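You operate a simulated robot arm through the tools that you are given. There is no shell and no other tool.

You run a simulated two-armed robot. Do the job below in one go: nothing can be reset, and whatever is moved stays where it is left.

Task
Send the pink pack down the chute, then shut the yellow bolt again.
Fine: set it on the chute deck and push it on to the rollers.

Only the result counts: the job must be done as asked and must still hold three seconds after the hand-in. Knocking over, shifting, dropping, spilling or breaking anything else fails it.

Robot
Two 7-joint arms with fingered hands on one trunk that stands fixed in place. Base frame: the origin is at the foot of the trunk, x ahead of it, y to its left, z up; the work surface is at about z = 0.8. Lengths are in m, angles in degrees, forces in N, time in s.
The left shoulder is at [0.07, 0.169, 1.168], the right one opposite. With the tool pointing down near the work surface each hand reaches from about 0.24 to 0.68 m from the base axis, measured 20 degrees to its own side. Payload 3.4 kg a hand.
Tool frame (each hand has its own): the origin (TCP) lies between the finger pads and is the grasp point; the fingertips stand 0.023 m ahead of it; z points along the fingers, y is the line along which they close. The gripper opens to 0.116 m; its body begins 0.065 m behind the TCP. The gripper is a hand of 4 fingers: y runs from the thumb to the fingers, the wrist lies at [0, 0, -0.211] in the tool frame, and closing takes about 1.5 s.
Orientation is that of the tool frame in the base frame, as a unit quaternion [x, y, z, w]. With the fingers straight down and closing along the base's y, the tool's x points along the base's -x, its y along +y and its z along -z.

Tools
- The arms move only by the tool servo_tool. It takes "left_moves", "right_moves" or both (then of equal length, played together; a hand with none holds still); each is a list that holds one entry, the list of rows, each a list of 7 numbers: the shift along the base's x, y, z in m, then the turn, a rotation vector about the base's x, y, z in degrees, then the opening, from 0 (shut) to 1 (fully open). In form: [[[tx, ty, tz, ax, ay, az, hand], ...]]. A call has 1 to 20 rows; each row shifts and turns the commanded pose from where the row before left it. A row lasts 0.2 s, in which the tool goes at most 0.05 m and 8.6 degrees; a call with a longer step from one row to the next is refused whole, and so is a gripper value outside its range. A pose out of reach is approached as far as the arm can. The call stops where the force on the tool passes 40 N (or 10 N more than at its start, if that is more) or the arm is blocked; 0.2 s more then pass. Each finger travels about 0.153 m/s and halts on what it meets, pressing with about 29 N; the grip force reading is that of the motor and also rises with nothing between the fingers. The clock runs only during rows and for 0.2 s after the last one: add rows that do not move to give the fingers time. The reply holds the time, the measured pose of the TCP, the force on the tool along the base axes, the opening and the grip force, in the units named above and with some noise, with the torque about the TCP (base axes, N m) and any sound that the robot's microphone picked up, and new pictures: "views" is both (left out), scene, wrist or none (wrist: the cameras of the hands that moved).
- Cameras (640 x 400 px; columns grow to the right, rows downward): "scene" is now at [0.1115, 0.0267, 1.3935]; the picture's right is [0.43, -0.90, 0.00], its down [-0.68, -0.33, -0.65] and it looks along [0.59, 0.28, -0.76] (base axes); focal length 287 px, centre (320, 200). "left" rides on the left gripper at [-0.069, 0.001, -0.09] in its tool frame; the picture's right is [-0.01, -1.00, 0.00], its down [0.79, -0.01, -0.61] and it looks along [0.61, -0.01, 0.79] (tool axes); focal length 251 px, centre (320, 200). "right" rides on the right gripper at [0.069, 0.001, -0.09] in its tool frame; the picture's right is [-0.01, 1.00, 0.00], its down [-0.80, -0.01, -0.61] and it looks along [-0.61, -0.01, 0.80] (tool axes); focal length 251 px, centre (320, 200). There is no depth. A picture from a camera that has moved, and an enlarged one, comes with that camera's place and axes in the base frame and with its lens. The place of the scene camera against the robot may be out by one fixed shift of up to 0.025 m in any direction.
- move_column(by): slides the trunk up (or, below 0, down) by that many m; the arms and the scene camera ride with it, the base frame stays. It gives what a move gives, with no picture.
- preshape(shape, hand): the hand has 4 fingers and takes this shape, open, in about a second: jaw (thumb against the fingers, like two jaws); tri (thumb and two fingers); tip (a fingertip pinch); poke (one finger out to press); point (the index stretched); flat (the hand flat); cup (the hand cupped); fist (a fist). The gripper value then closes the fingers along that shape, each until it touches; the sizes above hold for jaw. It gives what a move gives, with no picture.
- aim_head(pan, tilt): turns the head with the scene camera to pan (to the left, within 86 degrees either way) and tilt (down, from -29 to 69), counted from straight ahead of the robot. It gives what a move gives, and a new picture of the scene camera.
- close_up(camera, box): a new picture of the part [left, top, right, bottom] of that camera's present view, enlarged. It takes no simulated time.
- close_job(): hands the job in; it is judged then, once.

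Nothing tells you positions but the pictures and the camera data. Unless the task says otherwise, let go and move clear before handing in.

The tools are called after "Emit:" by a JSON object that holds its "fn" and its "kwargs". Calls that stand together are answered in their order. servo_tool: Moves the arms, as the interface text tells. Its arguments: {"type":"object","properties":{"left_moves":{"type":"array","items":{"type":"array","items":{"type":"array","items":{"type":"number"}}}},"right_moves":{"type":"array","items":{"type":"array","items":{"type":"array","items":{"type":"number"}}}},"views":{"type":"string","enum":["both","scene","wrist","none"]}},"required":[]} The other tools are called the same way: move_column (by) moves the trunk up or down; preshape (shape, hand) gives the hand a shape; aim_head (pan, tilt) turns the head that bears the scene camera; close_up (camera, box) takes an enlarged picture of a part of a camera's view; close_job () hands the job in.

At the start:

```text
time: 0.0
left_eef_pos: [0.3437, 0.4303, 1.0602]
left_ee_rot: [0.0, 1.0, 0.0, 0.001]
left_ft_force: [0.6, -0.2, -0.9]
left_wrist_torque: [0.01, -0.01, 0.02]
left_grip_width: 0.1159
left_grasp_force: 0.0
left_shape: jaw
right_eef_pos: [0.5048, -0.0265, 1.1477]
right_ee_rot: [-0.001, 1.0, 0.001, 0.0]
right_ft_force: [-0.2, 0.6, 0.4]
right_wrist_torque: [-0.01, 0.0, 0.03]
right_grip_width: 0.1157
right_grasp_force: 0.1
right_shape: jaw
trunk travel left (down, up): [-0.675, 0.265]
head pan, tilt (commanded): [25.5, 49.2]
```

scene: 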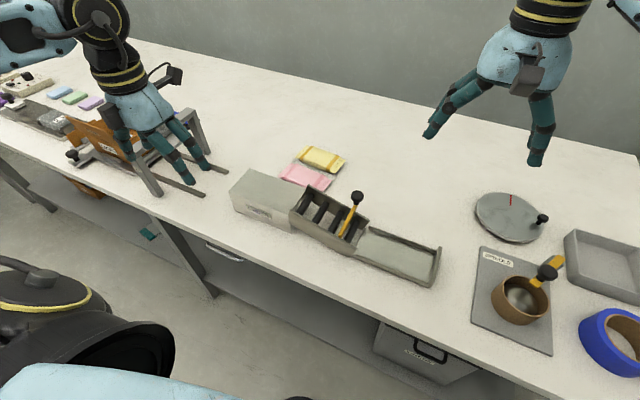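
right: 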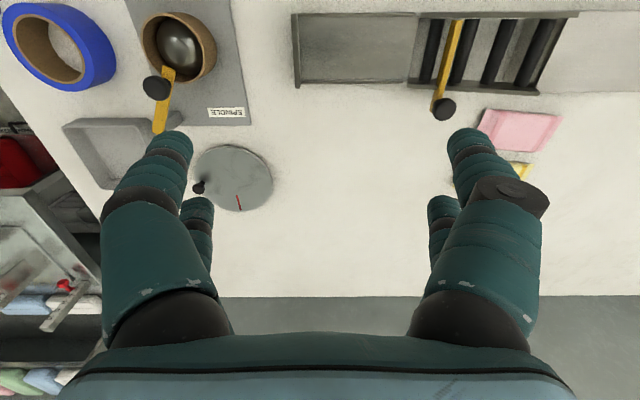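
left: 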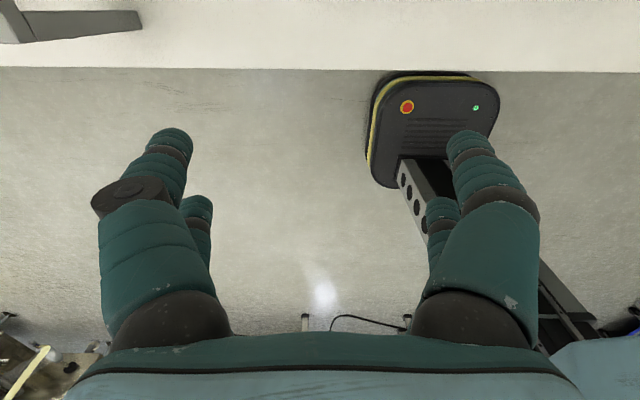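

I see a chute in the middle of the bench: a deck (tray) on the right side, rollers in the middle with a yellow bolt, and a covered box to the left. A pink pack lies behind it, next to a yellow pack. I will look closer first.

Emit:
{"fn": "close_up", "kwargs": {"camera": "scene", "box": [220, 130, 460, 300]}}

Emit:
{"fn": "close_up", "kwargs": {"camera": "right", "box": [280, 0, 640, 220]}}

```text
2.35 times, centred on (340, 215) of scene
camera zoom: at [0.1115, 0.0267, 1.3935], right [0.43, -0.9, 0.0], down [-0.68, -0.33, -0.65], along [0.59, 0.28, -0.76], focal length 675 px, centre (273, 165)
```

zoom: 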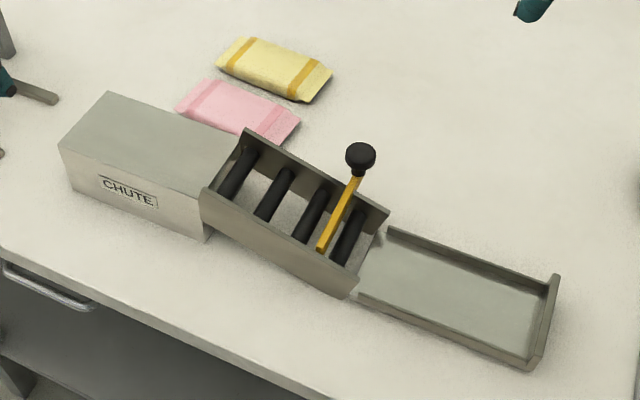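

```text
1.78 times, centred on (460, 110) of right
camera zoom: at [0.4371, -0.027, 1.2389], right [0.01, 1.0, 0.0], down [0.8, -0.01, 0.61], along [0.61, 0.0, -0.8], focal length 447 px, centre (71, 360)
```

zoom: 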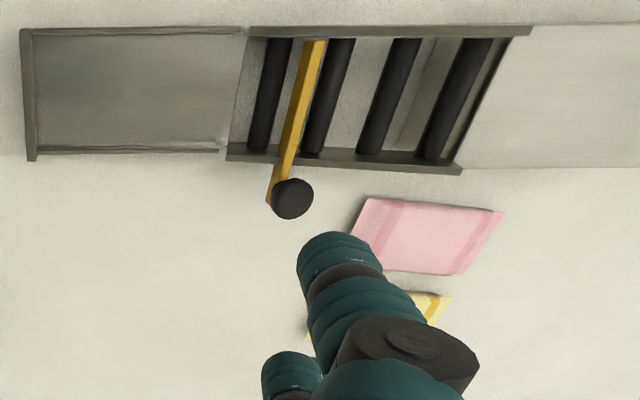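

The chute runs along y: the deck is at about y = -0.06 to 0.10, the rollers at about 0.10 to 0.29, then comes the covered box. The bolt bar lies along x at about y = 0.138, z = 0.87, with its knob near (0.544, 0.138, 0.90). The pink pack is near (0.615, 0.32). I will draw the right hand back for a clearer view before touching anything.

Emit:
{"fn": "servo_tool", "kwargs": {"right_moves": [[[-0.04, -0.03, 0, 0, 0, 0, 1], [-0.04, -0.03, 0, 0, 0, 0, 1], [-0.04, -0.03, 0, 0, 0, 0, 1], [-0.04, -0.03, 0, 0, 0, 0, 1], [0, 0, 0, 0, 0, 0, 1]]], "views": "both"}}

```text
time: 1.2
left_eef_pos: [0.3444, 0.4314, 1.0594]
left_ee_rot: [0.0, 1.0, -0.001, -0.001]
left_ft_force: [0.6, 0.8, 0.2]
left_wrist_torque: [-0.01, 0.02, -0.03]
left_grip_width: 0.116
left_grasp_force: 0.0
left_shape: jaw
right_eef_pos: [0.3451, -0.1476, 1.1475]
right_ee_rot: [0.0, 1.0, -0.001, -0.001]
right_ft_force: [0.4, 0.8, -0.3]
right_wrist_torque: [-0.02, 0.0, 0.0]
right_grip_width: 0.1158
right_grasp_force: 0.0
right_shape: jaw
trunk travel left (down, up): [-0.675, 0.265]
head pan, tilt (commanded): [25.5, 49.2]
camera scene: at [0.1125, 0.0277, 1.3934], right [0.43, -0.9, 0.0], down [-0.68, -0.33, -0.65], along [0.59, 0.28, -0.76], focal length 287 px, centre (320, 200)
camera right: at [0.2773, -0.147, 1.2396], right [0.01, 1.0, 0.0], down [0.8, -0.01, 0.61], along [0.61, -0.01, -0.8], focal length 251 px, centre (320, 200)
```

scene: 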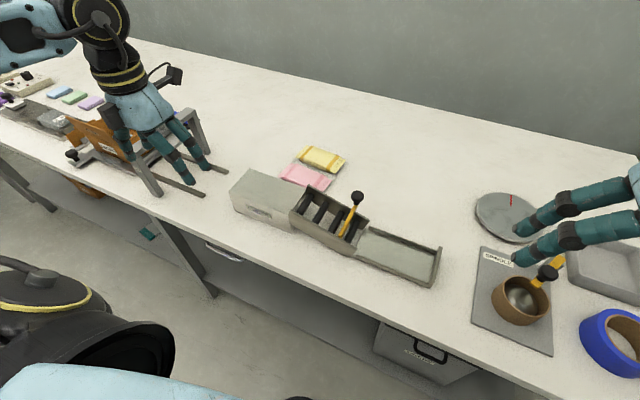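
right: 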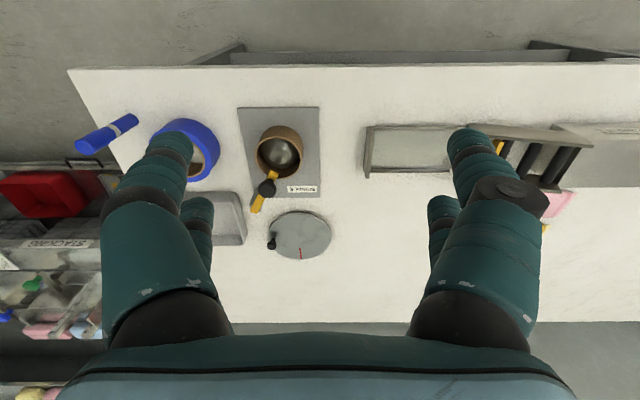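

The right view is blocked by its own fingers, so I take a tight close-up of the bolt from the scene camera first.

Emit:
{"fn": "close_up", "kwargs": {"camera": "scene", "box": [280, 180, 380, 250]}}

Emit:
{"fn": "close_up", "kwargs": {"camera": "scene", "box": [340, 215, 460, 295]}}

Emit:
{"fn": "close_up", "kwargs": {"camera": "scene", "box": [220, 130, 360, 230]}}

```text
5.71 times, centred on (330, 215) of scene
camera zoom: at [0.1125, 0.0277, 1.3934], right [0.43, -0.9, 0.0], down [-0.68, -0.33, -0.65], along [0.59, 0.28, -0.76], focal length 1639 px, centre (263, 114)
```

zoom: 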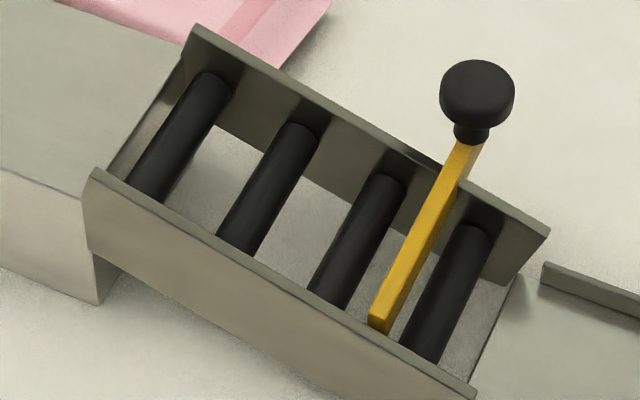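

```text
5.00 times, centred on (400, 255) of scene
camera zoom: at [0.1125, 0.0277, 1.3934], right [0.43, -0.9, 0.0], down [-0.68, -0.33, -0.65], along [0.59, 0.28, -0.76], focal length 1434 px, centre (-80, -75)
```

zoom: 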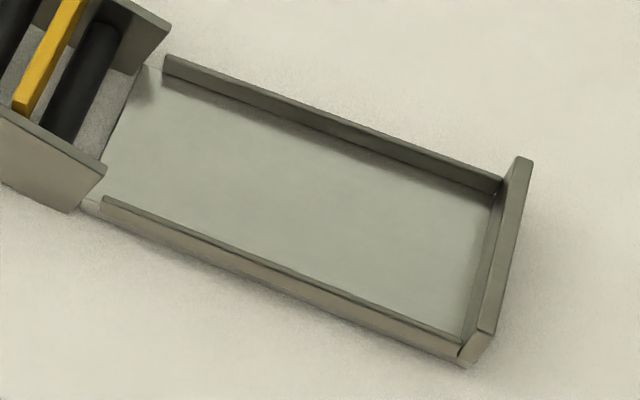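

```text
4.00 times, centred on (290, 180) of scene
camera zoom: at [0.1125, 0.0277, 1.3934], right [0.43, -0.9, 0.0], down [-0.68, -0.33, -0.65], along [0.59, 0.28, -0.76], focal length 1147 px, centre (440, 280)
```

zoom: 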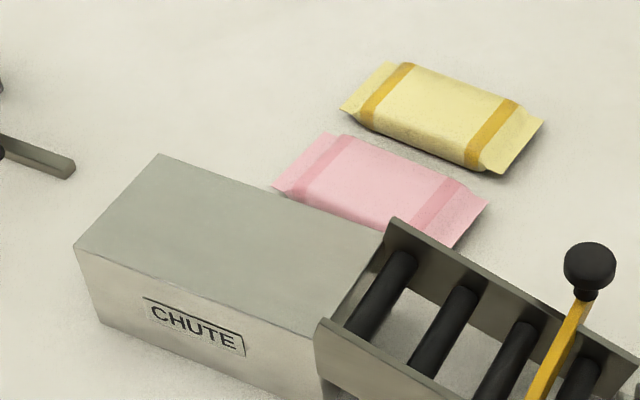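

I now read it differently. The labelled box is the high deck (top z about 0.88, x 0.44 to 0.53, y 0.26 to 0.43). The rollers slope down from it toward -y, past the yellow bolt at y about 0.14, into the low tray with the end wall. I will bring the left hand over the bolt so its camera shows the bolt's mechanism, and move the right hand out of the way.

Emit:
{"fn": "servo_tool", "kwargs": {"left_moves": [[[0.02, -0.036, 0, 0, 0, 0, 1], [0.02, -0.036, 0, 0, 0, 0, 1], [0.02, -0.036, 0, 0, 0, 0, 1], [0.02, -0.036, 0, 0, 0, 0, 1], [0.02, -0.036, 0, 0, 0, 0, 1], [0.02, -0.036, 0, 0, 0, 0, 1], [0.02, -0.036, 0, 0, 0, 0, 1], [0.02, -0.036, 0, 0, 0, 0, 1], [0, 0, 0, 0, 0, 0, 1]]], "right_moves": [[[0, -0.02, 0, 0, 0, 0, 1], [0, -0.02, 0, 0, 0, 0, 1], [0, -0.02, 0, 0, 0, 0, 1], [0, -0.02, 0, 0, 0, 0, 1], [0, -0.02, 0, 0, 0, 0, 1], [0, -0.02, 0, 0, 0, 0, 1], [0, -0.02, 0, 0, 0, 0, 1], [0, -0.02, 0, 0, 0, 0, 1], [0, 0, 0, 0, 0, 0, 1]]], "views": "both"}}

```text
time: 3.2
left_eef_pos: [0.5029, 0.1434, 1.0598]
left_ee_rot: [-0.001, 1.0, 0.001, 0.001]
left_ft_force: [-1.0, -0.7, -0.1]
left_wrist_torque: [0.01, 0.03, -0.01]
left_grip_width: 0.1161
left_grasp_force: 0.0
left_shape: jaw
right_eef_pos: [0.3452, -0.3079, 1.1495]
right_ee_rot: [0.0, 1.0, 0.0, 0.001]
right_ft_force: [-0.2, -0.2, -0.1]
right_wrist_torque: [-0.01, -0.01, 0.0]
right_grip_width: 0.1159
right_grasp_force: 0.0
right_shape: jaw
trunk travel left (down, up): [-0.675, 0.265]
head pan, tilt (commanded): [25.5, 49.2]
camera scene: at [0.1105, 0.027, 1.3936], right [0.43, -0.9, 0.0], down [-0.68, -0.33, -0.65], along [0.59, 0.28, -0.76], focal length 287 px, centre (320, 200)
camera right: at [0.2761, -0.3068, 1.24], right [0.01, 1.0, 0.0], down [0.79, -0.01, 0.61], along [0.61, -0.01, -0.79], focal length 251 px, centre (320, 200)
camera left: at [0.5713, 0.1447, 1.1498], right [0.01, -1.0, 0.0], down [-0.8, -0.01, 0.61], along [-0.61, -0.01, -0.8], focal length 251 px, centre (320, 200)
```

scene: 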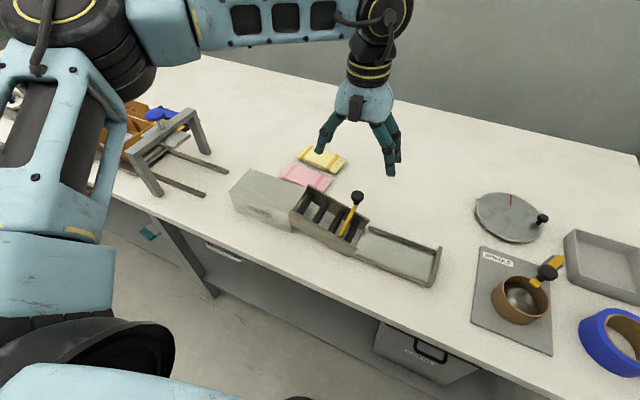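
right: 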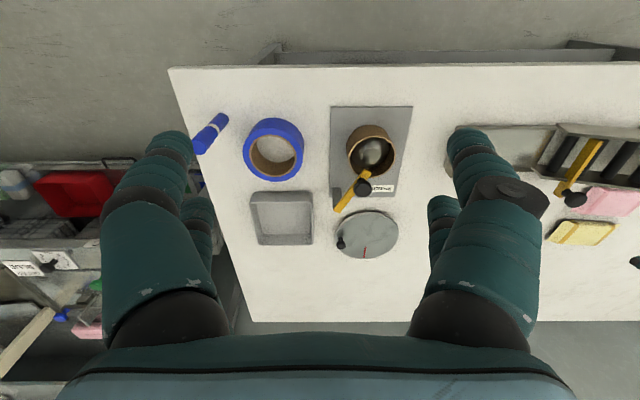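
left: 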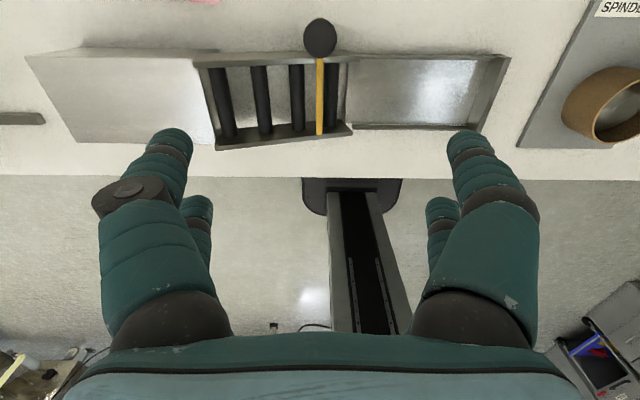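

Emit:
{"fn": "close_up", "kwargs": {"camera": "left", "box": [180, 0, 380, 160]}}

Emit:
{"fn": "close_up", "kwargs": {"camera": "right", "box": [520, 100, 640, 250]}}

```text
2.50 times, centred on (280, 80) of left
camera zoom: at [0.5713, 0.1447, 1.1498], right [0.01, -1.0, 0.0], down [-0.8, -0.01, 0.61], along [-0.61, -0.01, -0.8], focal length 629 px, centre (420, 500)
```

zoom: 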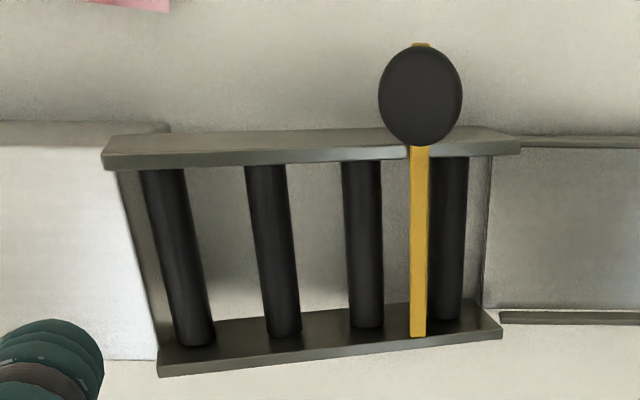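

```text
2.67 times, centred on (580, 175) of right
camera zoom: at [0.2761, -0.3068, 1.24], right [0.01, 1.0, 0.0], down [0.79, -0.01, 0.61], along [0.61, -0.01, -0.79], focal length 670 px, centre (-373, 267)
```

zoom: 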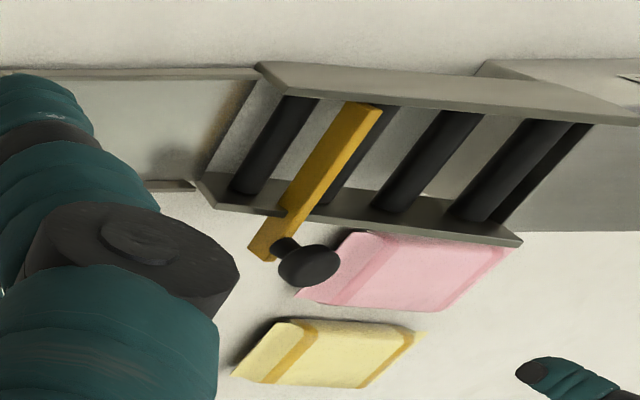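

The bar passes through the far wall (x about 0.525) and carries the knob just outside it, near (0.549, 0.142, 0.890), so it should slide open toward +x. I check the hand's finger layout before going down to it.

Emit:
{"fn": "close_up", "kwargs": {"camera": "scene", "box": [280, 40, 440, 200]}}

Emit:
{"fn": "close_up", "kwargs": {"camera": "left", "box": [80, 110, 560, 380]}}

Emit:
{"fn": "aim_head", "kwargs": {"pan": 15, "tilt": 45}}

```text
2.50 times, centred on (360, 120) of scene
camera zoom: at [0.1105, 0.027, 1.3936], right [0.43, -0.9, 0.0], down [-0.68, -0.33, -0.65], along [0.59, 0.28, -0.76], focal length 717 px, centre (220, 400)
```

zoom: 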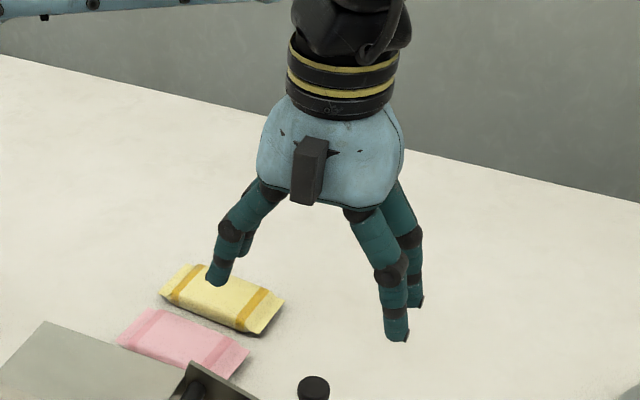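

```text
1.33 times, centred on (320, 245) of left
camera zoom: at [0.5713, 0.1447, 1.1498], right [0.01, -1.0, 0.0], down [-0.8, -0.01, 0.61], along [-0.61, -0.01, -0.8], focal length 335 px, centre (320, 140)
```

zoom: 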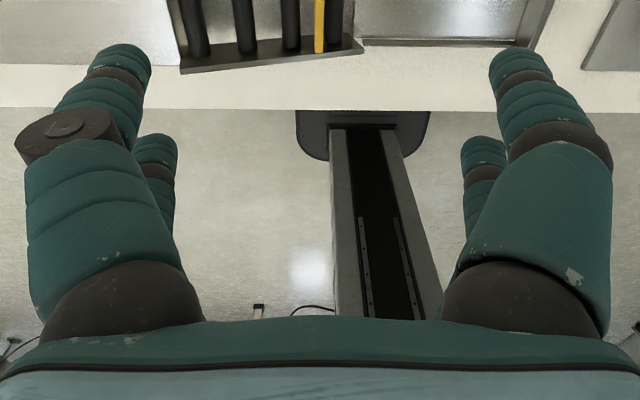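

```text
time: 3.9
left_eef_pos: [0.5032, 0.1431, 1.06]
left_ee_rot: [-0.001, 1.0, 0.0, 0.0]
left_ft_force: [0.0, 0.0, -0.6]
left_wrist_torque: [0.02, -0.02, -0.04]
left_grip_width: 0.1158
left_grasp_force: 0.1
left_shape: jaw
right_eef_pos: [0.3444, -0.3078, 1.149]
right_ee_rot: [-0.001, 1.0, 0.0, 0.0]
right_ft_force: [0.6, -0.4, 0.1]
right_wrist_torque: [0.0, -0.01, 0.02]
right_grip_width: 0.1159
right_grasp_force: 0.1
right_shape: jaw
trunk travel left (down, up): [-0.675, 0.265]
head pan, tilt (commanded): [15.0, 45.0]
camera scene: at [0.1198, 0.0141, 1.3994], right [0.26, -0.97, 0.0], down [-0.68, -0.18, -0.71], along [0.68, 0.18, -0.71], focal length 287 px, centre (320, 200)
```

scene: 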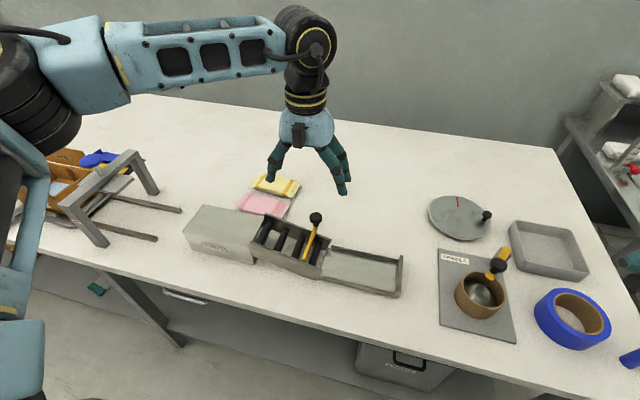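

Using the wrist cameras, the far wall top runs from z about 0.894 at y = 0.257 down to 0.844 at y = 0.10. The bar is at z about 0.853 and reaches from x = 0.45 to 0.566, with the knob centre near z = 0.889. I will go above the knob with the fingers half shut and check before lowering.

Emit:
{"fn": "servo_tool", "kwargs": {"left_moves": [[[0.023, 0, -0.03, 0, 0, 0, 0.45], [0.023, 0, -0.03, 0, 0, 0, 0.45], [0, 0, -0.03, 0, 0, 0, 0.45], [0, 0, 0, 0, 0, 0, 0.45], [0, 0, 0, 0, 0, 0, 0.45]]], "views": "both"}}

```text
time: 5.1
left_eef_pos: [0.5215, 0.1698, 0.9732]
left_ee_rot: [0.001, 1.0, -0.001, 0.001]
left_ft_force: [0.2, 0.0, -0.5]
left_wrist_torque: [0.0, -0.02, -0.02]
left_grip_width: 0.0528
left_grasp_force: 0.0
left_shape: jaw
left hand out of reach, approached as far as the arm can: row 1, 2, 3
right_eef_pos: [0.3455, -0.3079, 1.1494]
right_ee_rot: [0.0, 1.0, -0.001, 0.0]
right_ft_force: [-0.1, 1.1, -0.7]
right_wrist_torque: [0.01, -0.01, 0.0]
right_grip_width: 0.1159
right_grasp_force: 0.0
right_shape: jaw
trunk travel left (down, up): [-0.675, 0.265]
head pan, tilt (commanded): [15.0, 45.0]
camera scene: at [0.1199, 0.014, 1.3994], right [0.26, -0.97, 0.0], down [-0.68, -0.18, -0.71], along [0.68, 0.18, -0.71], focal length 287 px, centre (320, 200)
camera left: at [0.5896, 0.1704, 1.0627], right [0.01, -1.0, 0.0], down [-0.8, -0.01, 0.61], along [-0.61, -0.01, -0.8], focal length 251 px, centre (320, 200)
```

scene: 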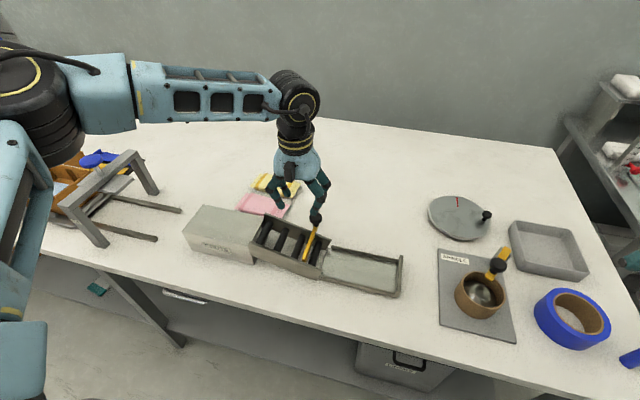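
left: 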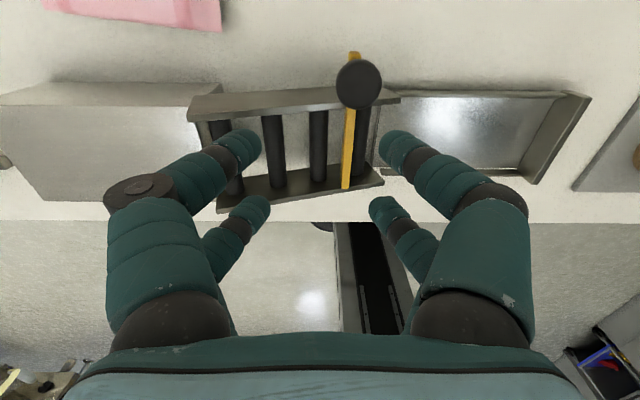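

The arm could not reach there because the shoulder is low relative to the wrist. Raising the trunk should give it the downward slope it needs, so I raise by 0.10 and look again.

Emit:
{"fn": "move_column", "kwargs": {"by": 0.1}}

```text
time: 6.5
left_eef_pos: [0.5224, 0.1698, 1.0725]
left_ee_rot: [0.0, 1.0, -0.001, 0.001]
left_ft_force: [-0.1, -0.4, 0.4]
left_wrist_torque: [0.01, 0.01, 0.06]
left_grip_width: 0.0526
left_grasp_force: 0.1
left_shape: jaw
right_eef_pos: [0.3465, -0.3084, 1.2486]
right_ee_rot: [0.0, 1.0, -0.001, 0.0]
right_ft_force: [-0.5, -0.9, -0.1]
right_wrist_torque: [0.01, 0.03, -0.01]
right_grip_width: 0.1159
right_grasp_force: 0.1
right_shape: jaw
trunk travel left (down, up): [-0.775, 0.165]
head pan, tilt (commanded): [15.0, 45.0]
```

The hand rode up with the trunk. I now lower it straight down, still above the knob, and see where the commanded pose lands.

Emit:
{"fn": "servo_tool", "kwargs": {"left_moves": [[[0, 0, -0.035, 0, 0, 0, 0.45], [0, 0, -0.035, 0, 0, 0, 0.45], [0, 0, -0.035, 0, 0, 0, 0.45], [0, 0, 0, 0, 0, 0, 0.45]]], "views": "both"}}

```text
time: 7.5
left_eef_pos: [0.4955, 0.1904, 0.9844]
left_ee_rot: [-0.001, 1.0, -0.002, 0.002]
left_ft_force: [0.0, -1.0, 0.1]
left_wrist_torque: [-0.02, -0.02, -0.02]
left_grip_width: 0.0526
left_grasp_force: 0.0
left_shape: jaw
left hand out of reach, approached as far as the arm can: row 1, 2, 3
right_eef_pos: [0.3457, -0.308, 1.2477]
right_ee_rot: [0.0, 1.0, 0.0, 0.0]
right_ft_force: [-0.7, -0.2, 0.0]
right_wrist_torque: [0.02, -0.01, 0.0]
right_grip_width: 0.116
right_grasp_force: 0.1
right_shape: jaw
trunk travel left (down, up): [-0.775, 0.165]
head pan, tilt (commanded): [15.0, 45.0]
camera scene: at [0.1199, 0.0139, 1.4994], right [0.26, -0.97, 0.0], down [-0.68, -0.18, -0.71], along [0.68, 0.18, -0.71], focal length 287 px, centre (320, 200)
camera left: at [0.5633, 0.1918, 1.0746], right [0.01, -1.0, 0.0], down [-0.8, -0.01, 0.6], along [-0.6, -0.01, -0.8], focal length 251 px, centre (320, 200)
```

scene: 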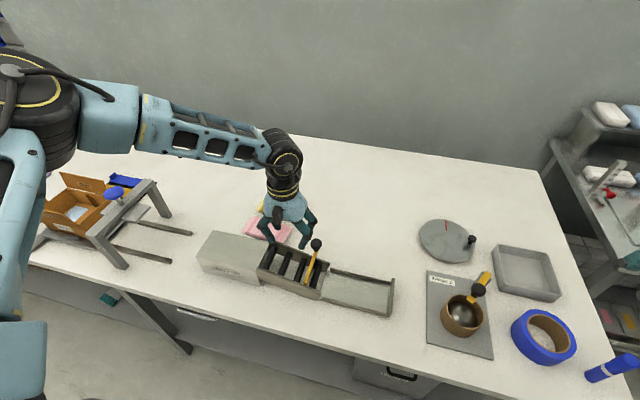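
left: 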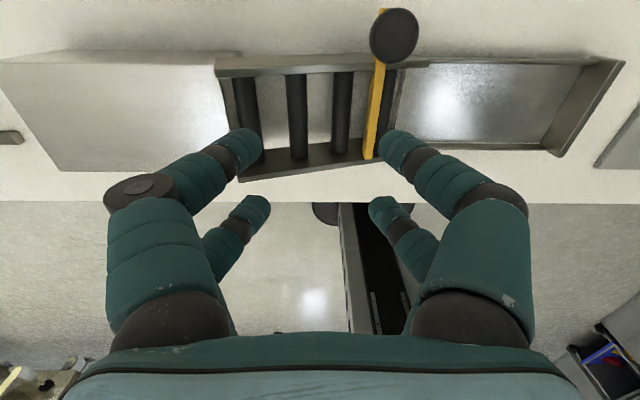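

Raising made it worse, so this is a joint-limit matter with this hand yaw rather than arm length. I will go up a little and turn the hand -90° about z, which suits this side of the body and is also the yaw needed for the pack.

Emit:
{"fn": "servo_tool", "kwargs": {"left_moves": [[[0, 0, 0.04, 0, 0, 0, 0.45], [0, 0, 0.04, 0, 0, -8, 0.45], [0, 0, 0, 0, 0, -8.5, 0.45], [0, 0, 0, 0, 0, -8.5, 0.45], [0, 0, 0, 0, 0, -8.5, 0.45], [0, 0, 0, 0, 0, -8.5, 0.45], [0, 0, 0, 0, 0, -8.5, 0.45], [0, 0, 0, 0, 0, -8.5, 0.45], [0, 0, 0, 0, 0, -8.5, 0.45], [0, 0, 0, 0, 0, -8.5, 0.45], [0, 0, 0, 0, 0, -8.5, 0.45], [0, 0, 0, 0, 0, -5.5, 0.45], [0, 0, 0, 0, 0, 0, 0.45]]], "views": "both"}}

```text
time: 10.2
left_eef_pos: [0.4956, 0.1926, 1.0645]
left_ee_rot: [0.708, 0.706, -0.001, 0.001]
left_ft_force: [0.3, 0.0, -0.1]
left_wrist_torque: [0.01, 0.0, 0.01]
left_grip_width: 0.0527
left_grasp_force: 0.0
left_shape: jaw
right_eef_pos: [0.3459, -0.3074, 1.2487]
right_ee_rot: [0.0, 1.0, -0.001, 0.0]
right_ft_force: [0.1, -0.1, -0.7]
right_wrist_torque: [0.04, 0.02, -0.01]
right_grip_width: 0.1157
right_grasp_force: 0.1
right_shape: jaw
trunk travel left (down, up): [-0.775, 0.165]
head pan, tilt (commanded): [15.0, 45.0]
camera scene: at [0.12, 0.014, 1.4994], right [0.26, -0.97, 0.0], down [-0.68, -0.18, -0.71], along [0.68, 0.18, -0.71], focal length 287 px, centre (320, 200)
camera left: at [0.4956, 0.1248, 1.1549], right [-1.0, -0.01, 0.0], down [-0.01, 0.8, 0.61], along [-0.01, 0.61, -0.8], focal length 251 px, centre (320, 200)
```

scene: 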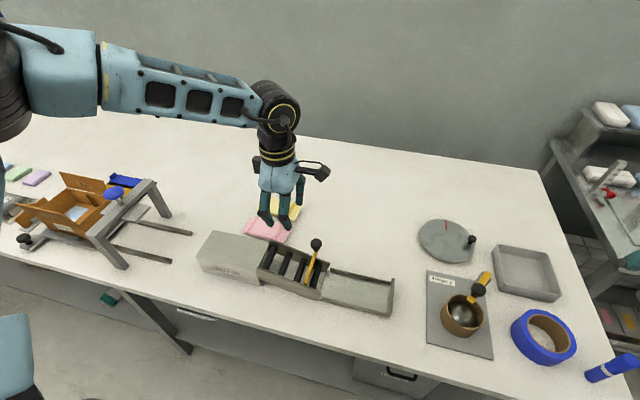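
left: 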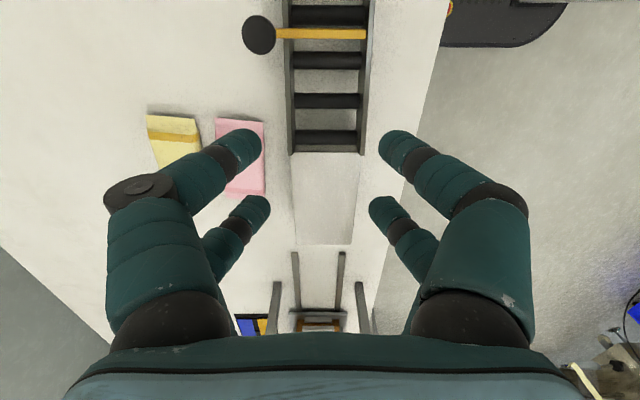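

The turn worked, and this camera confirms the knob at about (0.5495, 0.143, 0.889). I move above the knob with this yaw and look.

Emit:
{"fn": "servo_tool", "kwargs": {"left_moves": [[[0.018, -0.0165, -0.03, 0, 0, 0, 0.55], [0.018, -0.0165, -0.035, 0, 0, 0, 0.55], [0.018, -0.0165, -0.035, 0, 0, 0, 0.55], [0, 0, 0, 0, 0, 0, 0.55]]], "views": "both"}}

```text
time: 11.2
left_eef_pos: [0.5002, 0.1878, 0.9959]
left_ee_rot: [0.707, 0.707, -0.001, 0.001]
left_ft_force: [-0.2, 0.5, 0.0]
left_wrist_torque: [0.01, 0.02, -0.05]
left_grip_width: 0.0634
left_grasp_force: 0.0
left_shape: jaw
left hand out of reach, approached as far as the arm can: row 2, 3
right_eef_pos: [0.3466, -0.3082, 1.248]
right_ee_rot: [0.0, 1.0, -0.001, -0.002]
right_ft_force: [-0.5, -0.1, -0.1]
right_wrist_torque: [0.0, 0.02, 0.0]
right_grip_width: 0.1162
right_grasp_force: 0.0
right_shape: jaw
trunk travel left (down, up): [-0.775, 0.165]
head pan, tilt (commanded): [15.0, 45.0]
camera scene: at [0.121, 0.0138, 1.4993], right [0.26, -0.97, 0.0], down [-0.68, -0.18, -0.71], along [0.68, 0.18, -0.71], focal length 287 px, centre (320, 200)
camera left: at [0.501, 0.1192, 1.0856], right [-1.0, -0.01, 0.0], down [-0.01, 0.8, 0.6], along [-0.01, 0.6, -0.8], focal length 251 px, centre (320, 200)
```

scene: 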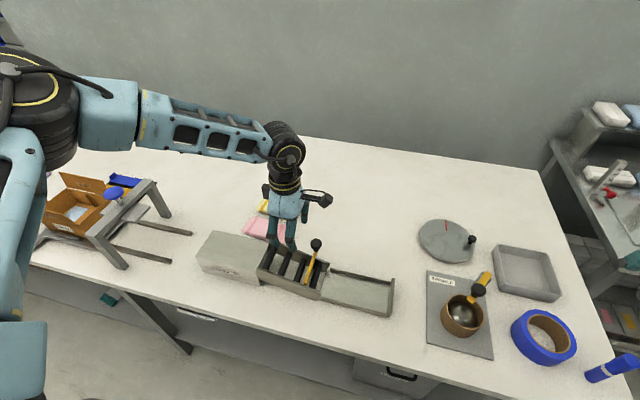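
left: 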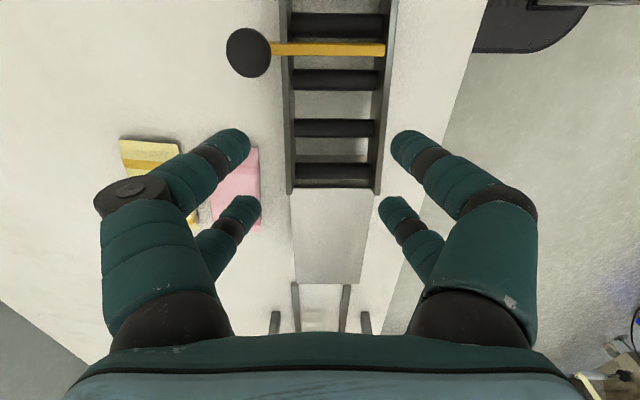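

The same limit holds at either yaw, and the stuck direction suggests the elbow is pinned out to the left. I will re-approach by a different route: back out to the left, stretch forward there, then sweep in toward the knob.

Emit:
{"fn": "servo_tool", "kwargs": {"left_moves": [[[-0.017, 0.035, 0.01, 0, 0, 0, 0.55], [-0.017, 0.035, 0.01, 0, 0, 0, 0.55], [-0.017, 0.035, 0.01, 0, 0, 0, 0.55], [-0.017, 0.035, 0.01, 0, 0, 0, 0.55], [-0.017, 0.035, 0.01, 0, 0, 0, 0.55], [-0.017, 0.035, 0, 0, 0, 0, 0.55], [0.03, 0, 0, 0, 0, 0, 0.55], [0.03, 0, 0, 0, 0, 0, 0.55], [0.03, 0, 0, 0, 0, 0, 0.55], [0.03, 0, 0, 0, 0, 0, 0.55], [0.03, 0, 0, 0, 0, 0, 0.55], [0, 0, 0, 0, 0, 0, 0.55]]], "views": "both"}}

```text
time: 13.8
left_eef_pos: [0.5466, 0.4013, 1.0449]
left_ee_rot: [0.707, 0.707, -0.002, 0.001]
left_ft_force: [0.4, -0.2, 0.6]
left_wrist_torque: [-0.04, -0.02, -0.04]
left_grip_width: 0.0633
left_grasp_force: 0.0
left_shape: jaw
right_eef_pos: [0.3446, -0.3075, 1.2489]
right_ee_rot: [0.0, 1.0, 0.0, 0.0]
right_ft_force: [-0.6, -0.4, -0.1]
right_wrist_torque: [0.01, 0.0, -0.01]
right_grip_width: 0.1159
right_grasp_force: 0.1
right_shape: jaw
trunk travel left (down, up): [-0.775, 0.165]
head pan, tilt (commanded): [15.0, 45.0]
camera scene: at [0.1189, 0.0147, 1.4995], right [0.26, -0.97, 0.0], down [-0.68, -0.18, -0.71], along [0.68, 0.18, -0.71], focal length 287 px, centre (320, 200)
camera left: at [0.5466, 0.3324, 1.1362], right [-1.0, -0.01, 0.0], down [-0.01, 0.8, 0.6], along [-0.01, 0.6, -0.8], focal length 251 px, centre (320, 200)
```

scene: 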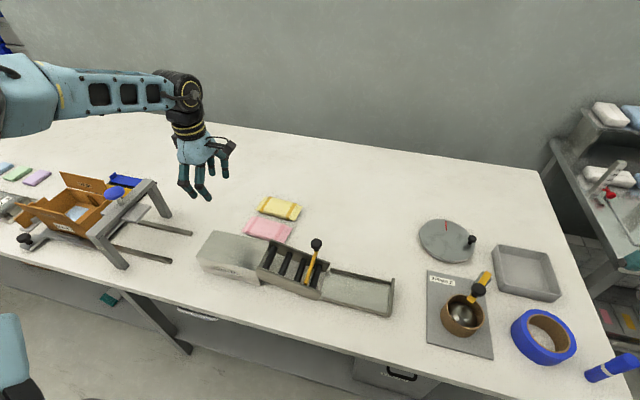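
left: 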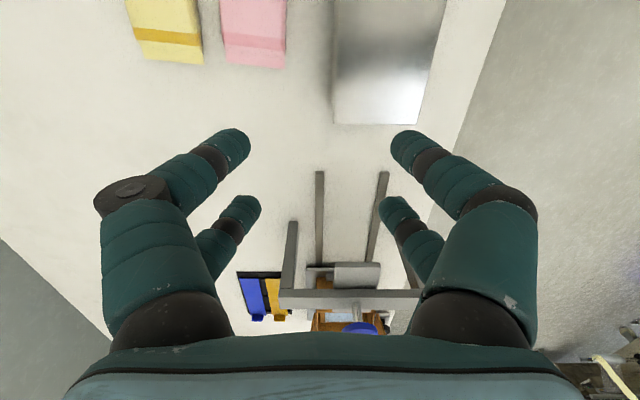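

That route reached (0.547, 0.401), well stretched. Now I sweep toward the knob in y at a safe height.

Emit:
{"fn": "servo_tool", "kwargs": {"left_moves": [[[0, -0.03, -0.01, 0, 0, 0, 0.55], [0, -0.03, -0.01, 0, 0, 0, 0.55], [0, -0.03, -0.01, 0, 0, 0, 0.55], [0, -0.03, -0.01, 0, 0, 0, 0.55], [0, -0.03, 0, 0, 0, 0, 0.55], [0, -0.03, 0, 0, 0, 0, 0.55], [0, -0.03, 0, 0, 0, 0, 0.55], [0, -0.03, 0, 0, 0, 0, 0.55], [0, 0, 0, 0, 0, 0, 0.55]]], "views": "both"}}

```text
time: 15.8
left_eef_pos: [0.5139, 0.1834, 1.0247]
left_ee_rot: [0.706, 0.708, -0.001, 0.002]
left_ft_force: [0.6, 0.5, -0.4]
left_wrist_torque: [0.01, -0.05, -0.03]
left_grip_width: 0.0633
left_grasp_force: 0.1
left_shape: jaw
left hand out of reach, approached as far as the arm can: row 6, 7, 8
right_eef_pos: [0.3453, -0.3085, 1.2486]
right_ee_rot: [-0.001, 1.0, 0.0, 0.0]
right_ft_force: [-0.7, 0.3, -0.3]
right_wrist_torque: [-0.03, -0.04, 0.03]
right_grip_width: 0.1158
right_grasp_force: 0.1
right_shape: jaw
trunk travel left (down, up): [-0.775, 0.165]
head pan, tilt (commanded): [15.0, 45.0]
camera scene: at [0.12, 0.0143, 1.4994], right [0.26, -0.97, 0.0], down [-0.68, -0.18, -0.71], along [0.68, 0.18, -0.71], focal length 287 px, centre (320, 200)
camera left: at [0.5139, 0.1153, 1.1144], right [-1.0, -0.01, 0.0], down [-0.01, 0.8, 0.6], along [-0.01, 0.6, -0.8], focal length 251 px, centre (320, 200)
```

scene: 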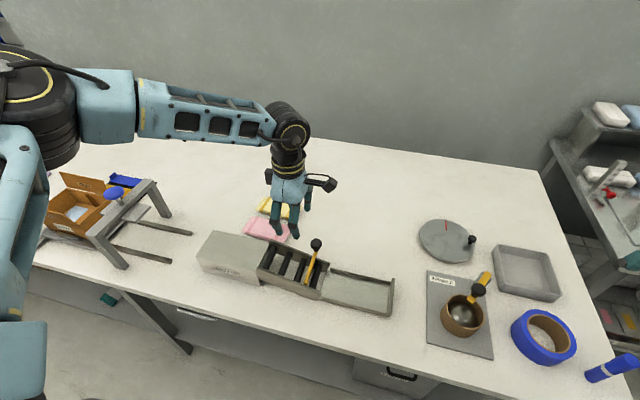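
left: 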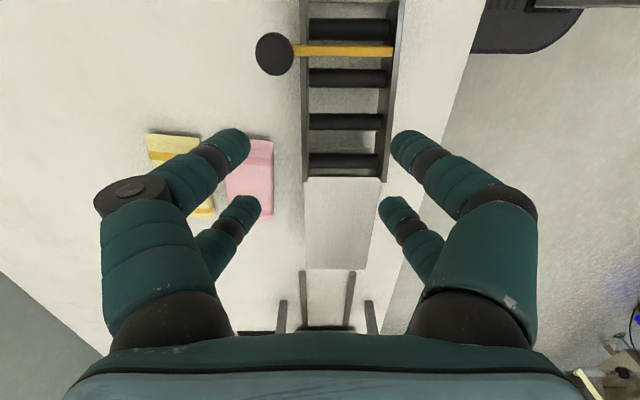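

The limit is on the inward side and eases when the wrist is high relative to the shoulder, so a lower trunk should help. I raise the left hand first, then lower the trunk by 0.25.

Emit:
{"fn": "servo_tool", "kwargs": {"left_moves": [[[0, 0, 0.045, 0, 0, 0, 0.55], [0, 0, 0.045, 0, 0, 0, 0.55], [0, 0, 0.045, 0, 0, 0, 0.55], [0, 0, 0.045, 0, 0, 0, 0.55], [0, 0, 0.045, 0, 0, 0, 0.55], [0, 0, 0, 0, 0, 0, 0.55]]], "views": "scene"}}

```text
time: 17.2
left_eef_pos: [0.5122, 0.1824, 1.2507]
left_ee_rot: [0.706, 0.708, -0.002, -0.001]
left_ft_force: [0.2, 1.3, 0.5]
left_wrist_torque: [-0.01, 0.01, 0.01]
left_grip_width: 0.0635
left_grasp_force: 0.1
left_shape: jaw
right_eef_pos: [0.3442, -0.3082, 1.249]
right_ee_rot: [-0.001, 1.0, 0.0, 0.0]
right_ft_force: [-0.1, -1.1, 0.5]
right_wrist_torque: [-0.01, -0.03, 0.02]
right_grip_width: 0.1159
right_grasp_force: 0.0
right_shape: jaw
trunk travel left (down, up): [-0.775, 0.165]
head pan, tilt (commanded): [15.0, 45.0]
camera scene: at [0.1203, 0.0143, 1.4993], right [0.26, -0.97, 0.0], down [-0.68, -0.18, -0.71], along [0.68, 0.18, -0.71], focal length 287 px, centre (320, 200)
```

scene: 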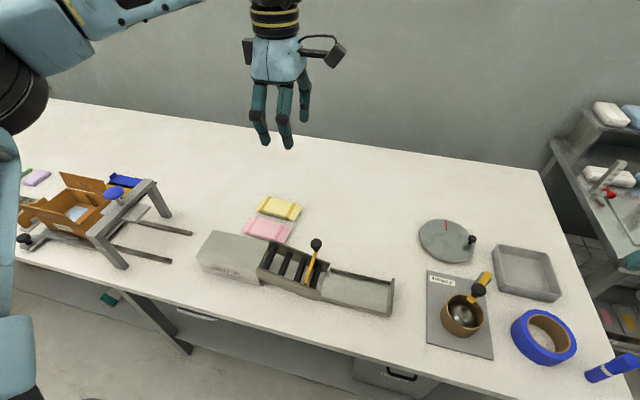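

The hand is at z 1.25. I lower the trunk by 0.25; the fingertips should then be at about z 0.977, clear of the knob.

Emit:
{"fn": "move_column", "kwargs": {"by": -0.25}}

Emit:
{"fn": "servo_tool", "kwargs": {"left_moves": [[[0.018, -0.02, 0, 0, 0, 0, 0.55], [0.018, -0.02, 0, 0, 0, 0, 0.55], [0, 0, -0.02, 0, 0, 0, 0.55], [0, 0, 0, 0, 0, 0, 0.55]]], "views": "both"}}

```text
time: 19.8
left_eef_pos: [0.5133, 0.1811, 1.0005]
left_ee_rot: [0.707, 0.707, -0.001, 0.001]
left_ft_force: [0.3, 0.0, 0.2]
left_wrist_torque: [-0.01, 0.02, -0.02]
left_grip_width: 0.0632
left_grasp_force: 0.2
left_shape: jaw
right_eef_pos: [0.3448, -0.3083, 0.9988]
right_ee_rot: [0.001, 1.0, 0.0, 0.0]
right_ft_force: [0.6, 0.5, 0.8]
right_wrist_torque: [0.0, 0.0, 0.01]
right_grip_width: 0.1158
right_grasp_force: 0.1
right_shape: jaw
trunk travel left (down, up): [-0.525, 0.415]
head pan, tilt (commanded): [15.0, 45.0]
```

```text
time: 20.8
left_eef_pos: [0.5136, 0.1832, 0.9787]
left_ee_rot: [0.707, 0.708, -0.001, 0.0]
left_ft_force: [-1.1, -0.5, -0.4]
left_wrist_torque: [0.0, 0.01, 0.0]
left_grip_width: 0.0633
left_grasp_force: 0.1
left_shape: jaw
left hand out of reach, approached as far as the arm can: row 1, 2
right_eef_pos: [0.345, -0.3078, 0.9985]
right_ee_rot: [-0.001, 1.0, 0.0, 0.0]
right_ft_force: [0.4, 0.1, -0.1]
right_wrist_torque: [0.01, 0.02, 0.04]
right_grip_width: 0.1161
right_grasp_force: 0.1
right_shape: jaw
trunk travel left (down, up): [-0.525, 0.415]
head pan, tilt (commanded): [15.0, 45.0]
camera scene: at [0.1199, 0.014, 1.2494], right [0.26, -0.97, 0.0], down [-0.68, -0.18, -0.71], along [0.68, 0.18, -0.71], focal length 287 px, centre (320, 200)
camera left: at [0.5138, 0.1136, 1.0687], right [-1.0, -0.01, 0.0], down [-0.01, 0.8, 0.61], along [-0.01, 0.61, -0.8], focal length 251 px, centre (320, 200)
```

scene: 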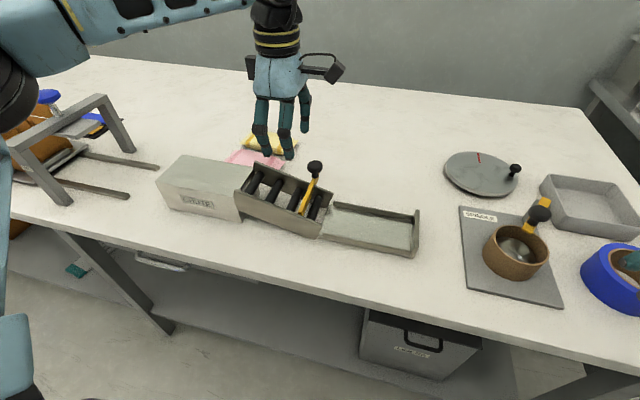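
left: 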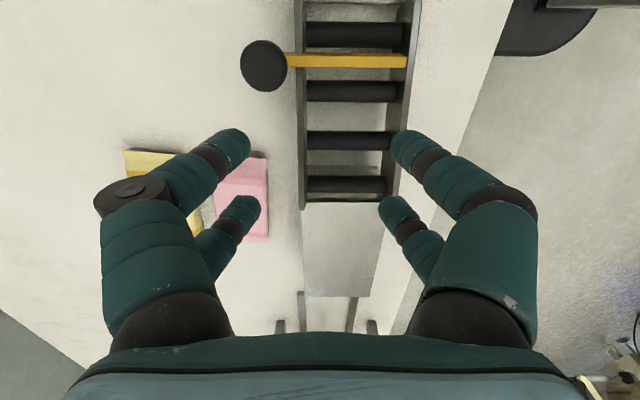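

The limit barely changed, so trunk height alone does not fix it. Tilting the hand so the fingers point forward and to the right (toward the forearm's own direction) draws the wrist back from the limit, so I tilt by about 38° while easing toward the knob at a safe height.

Emit:
{"fn": "servo_tool", "kwargs": {"left_moves": [[[0, 0, 0.01, -2.4, -3.45, 0, 0.55], [0, 0, 0.01, -2.4, -3.45, 0, 0.55], [0.005, -0.005, 0, -2.4, -3.45, 0, 0.55], [0.005, -0.005, 0, -2.4, -3.45, 0, 0.55], [0.005, -0.006, 0, -2.4, -3.45, 0, 0.55], [0.005, -0.006, 0, -2.4, -3.45, 0, 0.55], [0.005, -0.006, 0, -2.4, -3.45, 0, 0.55], [0.006, -0.006, 0, -2.4, -3.45, 0, 0.55], [0.005, -0.006, 0, -2.4, -3.45, 0, 0.55], [0, 0, 0, 0, 0, 0, 0.55]]], "views": "both"}}

```text
time: 23.0
left_eef_pos: [0.5476, 0.1407, 0.9998]
left_ee_rot: [0.669, 0.669, 0.057, 0.319]
left_ft_force: [0.2, 0.7, -0.4]
left_wrist_torque: [0.0, 0.04, -0.01]
left_grip_width: 0.0632
left_grasp_force: 0.0
left_shape: jaw
right_eef_pos: [0.3458, -0.3081, 0.9981]
right_ee_rot: [-0.001, 1.0, 0.0, 0.0]
right_ft_force: [0.5, -0.1, -0.6]
right_wrist_torque: [-0.01, 0.02, 0.02]
right_grip_width: 0.1161
right_grasp_force: 0.0
right_shape: jaw
trunk travel left (down, up): [-0.525, 0.415]
head pan, tilt (commanded): [15.0, 45.0]
camera scene: at [0.12, 0.014, 1.2494], right [0.26, -0.97, 0.0], down [-0.68, -0.18, -0.71], along [0.68, 0.18, -0.71], focal length 287 px, centre (320, 200)
camera left: at [0.4966, 0.1091, 1.0946], right [-0.86, -0.11, -0.5], down [-0.23, 0.95, 0.2], along [0.45, 0.28, -0.84], focal length 251 px, centre (320, 200)
```

scene: 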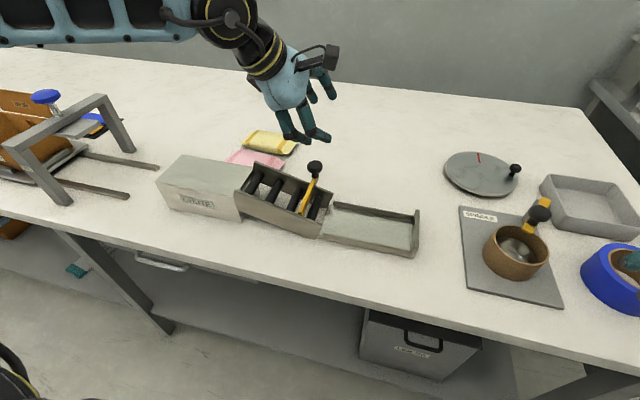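
left: 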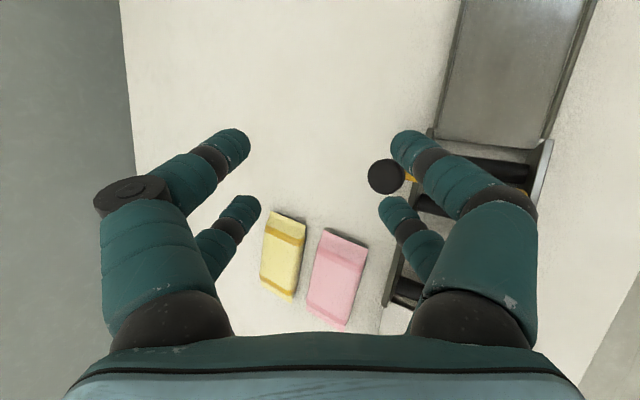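

The tilt solved it: the hand is right above the knob. Before grasping, I check at a safe height that the hand can also reach the pulled-out position about 9 cm further in +x.

Emit:
{"fn": "servo_tool", "kwargs": {"left_moves": [[[0.03, 0, -0.01, 0, 0, 0, 0.55], [0.03, 0, -0.01, 0, 0, 0, 0.55], [0.03, 0, -0.01, 0, 0, 0, 0.55], [0, 0, 0, 0, 0, 0, 0.55]]], "views": "wrist"}}

```text
time: 24.0
left_eef_pos: [0.6369, 0.1412, 0.9693]
left_ee_rot: [0.669, 0.669, 0.055, 0.32]
left_ft_force: [-0.1, 0.7, 0.6]
left_wrist_torque: [-0.01, -0.02, -0.02]
left_grip_width: 0.0634
left_grasp_force: 0.0
left_shape: jaw
right_eef_pos: [0.345, -0.3079, 0.9993]
right_ee_rot: [0.0, 1.0, -0.001, 0.001]
right_ft_force: [-0.5, 0.1, 0.6]
right_wrist_torque: [-0.03, -0.01, 0.0]
right_grip_width: 0.116
right_grasp_force: 0.0
right_shape: jaw
trunk travel left (down, up): [-0.525, 0.415]
head pan, tilt (commanded): [15.0, 45.0]
camera left: at [0.5853, 0.1095, 1.0649], right [-0.86, -0.11, -0.5], down [-0.23, 0.95, 0.2], along [0.45, 0.28, -0.84], focal length 251 px, centre (320, 200)
```

left: 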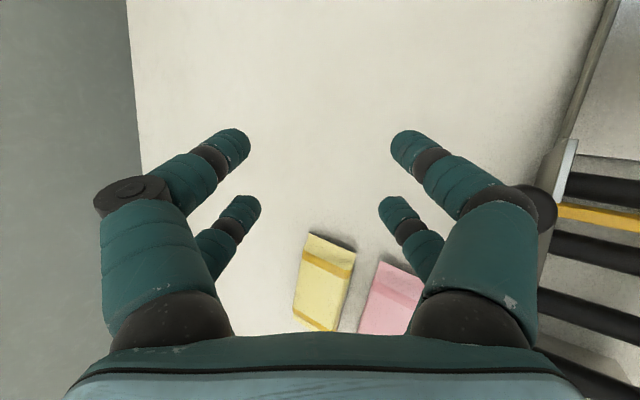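

It reaches there. I also test the working height (z 0.905) at this far position, where there is only empty bench below, then come back above the knob.

Emit:
{"fn": "servo_tool", "kwargs": {"left_moves": [[[0, 0, -0.032, 0, 0, 0, 0.55], [0, 0, -0.032, 0, 0, 0, 0.55], [0, 0, 0, 0, 0, 0, 0.55]]], "views": "none"}}

Emit:
{"fn": "servo_tool", "kwargs": {"left_moves": [[[0, 0, 0.032, 0, 0, 0, 0.55], [0, 0, 0.032, 0, 0, 0, 0.55], [-0.029, 0.0005, 0, 0, 0, 0, 0.55], [-0.029, 0.0005, 0, 0, 0, 0, 0.55], [-0.0295, 0.001, 0, 0, 0, 0, 0.55], [0, 0, 0, 0, 0, 0, 0.55]]], "views": "both"}}

```text
time: 24.8
left_eef_pos: [0.6394, 0.1415, 0.9041]
left_ee_rot: [0.669, 0.669, 0.056, 0.319]
left_ft_force: [-0.3, 0.7, 0.3]
left_wrist_torque: [0.04, 0.03, 0.01]
left_grip_width: 0.0633
left_grasp_force: 0.1
left_shape: jaw
right_eef_pos: [0.346, -0.3077, 0.9995]
right_ee_rot: [0.0, 1.0, 0.0, 0.001]
right_ft_force: [-0.9, 0.1, 0.0]
right_wrist_torque: [0.0, 0.0, 0.01]
right_grip_width: 0.1158
right_grasp_force: 0.0
right_shape: jaw
trunk travel left (down, up): [-0.525, 0.415]
head pan, tilt (commanded): [15.0, 45.0]
```

```text
time: 26.2
left_eef_pos: [0.5543, 0.144, 0.967]
left_ee_rot: [0.669, 0.669, 0.055, 0.319]
left_ft_force: [0.5, -0.3, 0.4]
left_wrist_torque: [0.0, 0.04, -0.02]
left_grip_width: 0.0633
left_grasp_force: 0.0
left_shape: jaw
right_eef_pos: [0.3458, -0.3071, 0.9977]
right_ee_rot: [0.0, 1.0, 0.001, -0.001]
right_ft_force: [0.0, -0.5, 0.0]
right_wrist_torque: [0.01, 0.02, -0.01]
right_grip_width: 0.116
right_grasp_force: 0.1
right_shape: jaw
trunk travel left (down, up): [-0.525, 0.415]
head pan, tilt (commanded): [15.0, 45.0]
camera scene: at [0.1206, 0.0139, 1.2493], right [0.26, -0.97, 0.0], down [-0.68, -0.18, -0.71], along [0.68, 0.18, -0.71], focal length 287 px, centre (320, 200)
camera left: at [0.5006, 0.1121, 1.0628], right [-0.86, -0.11, -0.5], down [-0.23, 0.95, 0.2], along [0.45, 0.28, -0.84], focal length 251 px, centre (320, 200)
```

scene: 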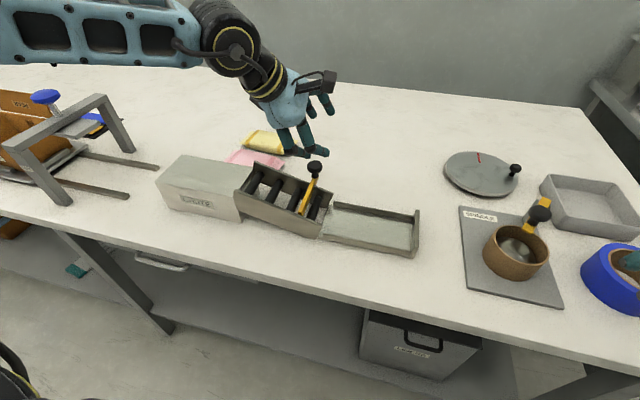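
left: 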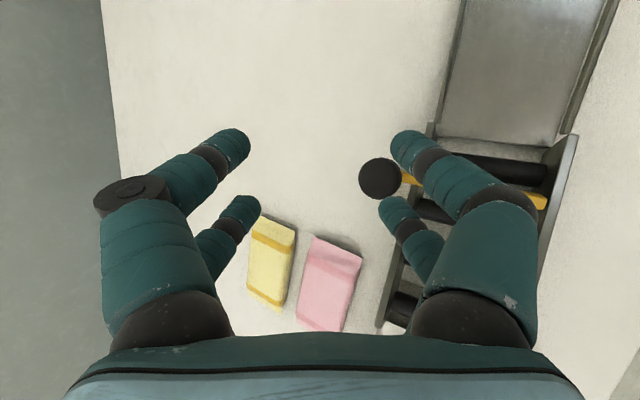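

Now at (0.554, 0.144, 0.967). With 38° of tilt the thumb-side tips would dip onto the far wall, so I will reduce the tilt to about 20° here (less is needed at this x) and narrow the opening, then check reach before descending.

Emit:
{"fn": "servo_tool", "kwargs": {"left_moves": [[[0, 0, 0, 2.57, 3.7, 0, 0.38], [0, 0, 0, 2.57, 3.7, 0, 0.38], [0, 0, -0.005, 2.57, 3.7, 0, 0.38], [0, -0.001, -0.005, 2.57, 3.7, 0, 0.38], [0, 0, -0.01, 0, 0, 0, 0.38], [0, 0, 0, 0, 0, 0, 0.38]]], "views": "both"}}

```text
time: 27.6
left_eef_pos: [0.551, 0.1427, 0.9475]
left_ee_rot: [0.696, 0.697, 0.029, 0.169]
left_ft_force: [0.2, 0.4, 0.1]
left_wrist_torque: [-0.03, 0.0, 0.0]
left_grip_width: 0.0449
left_grasp_force: 0.1
left_shape: jaw
right_eef_pos: [0.3454, -0.3068, 0.9988]
right_ee_rot: [0.0, 1.0, 0.0, 0.001]
right_ft_force: [0.2, -0.6, 0.4]
right_wrist_torque: [0.02, 0.05, 0.02]
right_grip_width: 0.1159
right_grasp_force: 0.1
right_shape: jaw
trunk travel left (down, up): [-0.525, 0.415]
head pan, tilt (commanded): [15.0, 45.0]
camera scene: at [0.1201, 0.014, 1.2494], right [0.26, -0.97, 0.0], down [-0.68, -0.18, -0.71], along [0.68, 0.18, -0.71], focal length 287 px, centre (320, 200)
camera left: at [0.5248, 0.0931, 1.0469], right [-0.96, -0.04, -0.27], down [-0.15, 0.9, 0.41], along [0.23, 0.44, -0.87], focal length 251 px, centre (320, 200)
```

scene: 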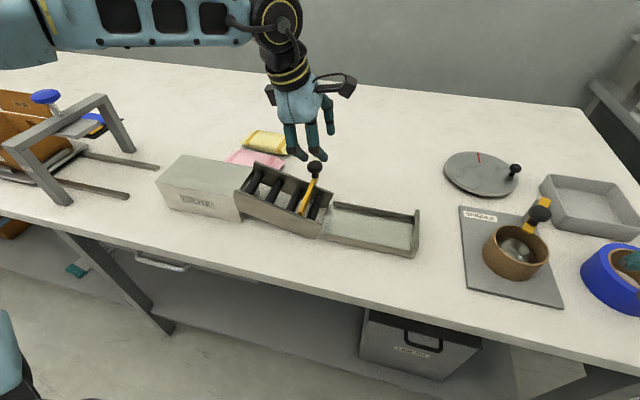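
left: 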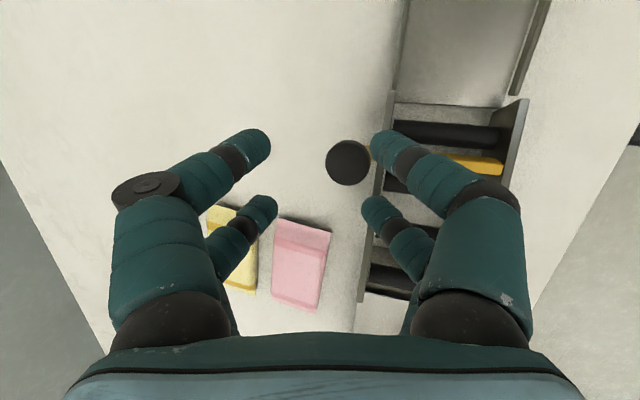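

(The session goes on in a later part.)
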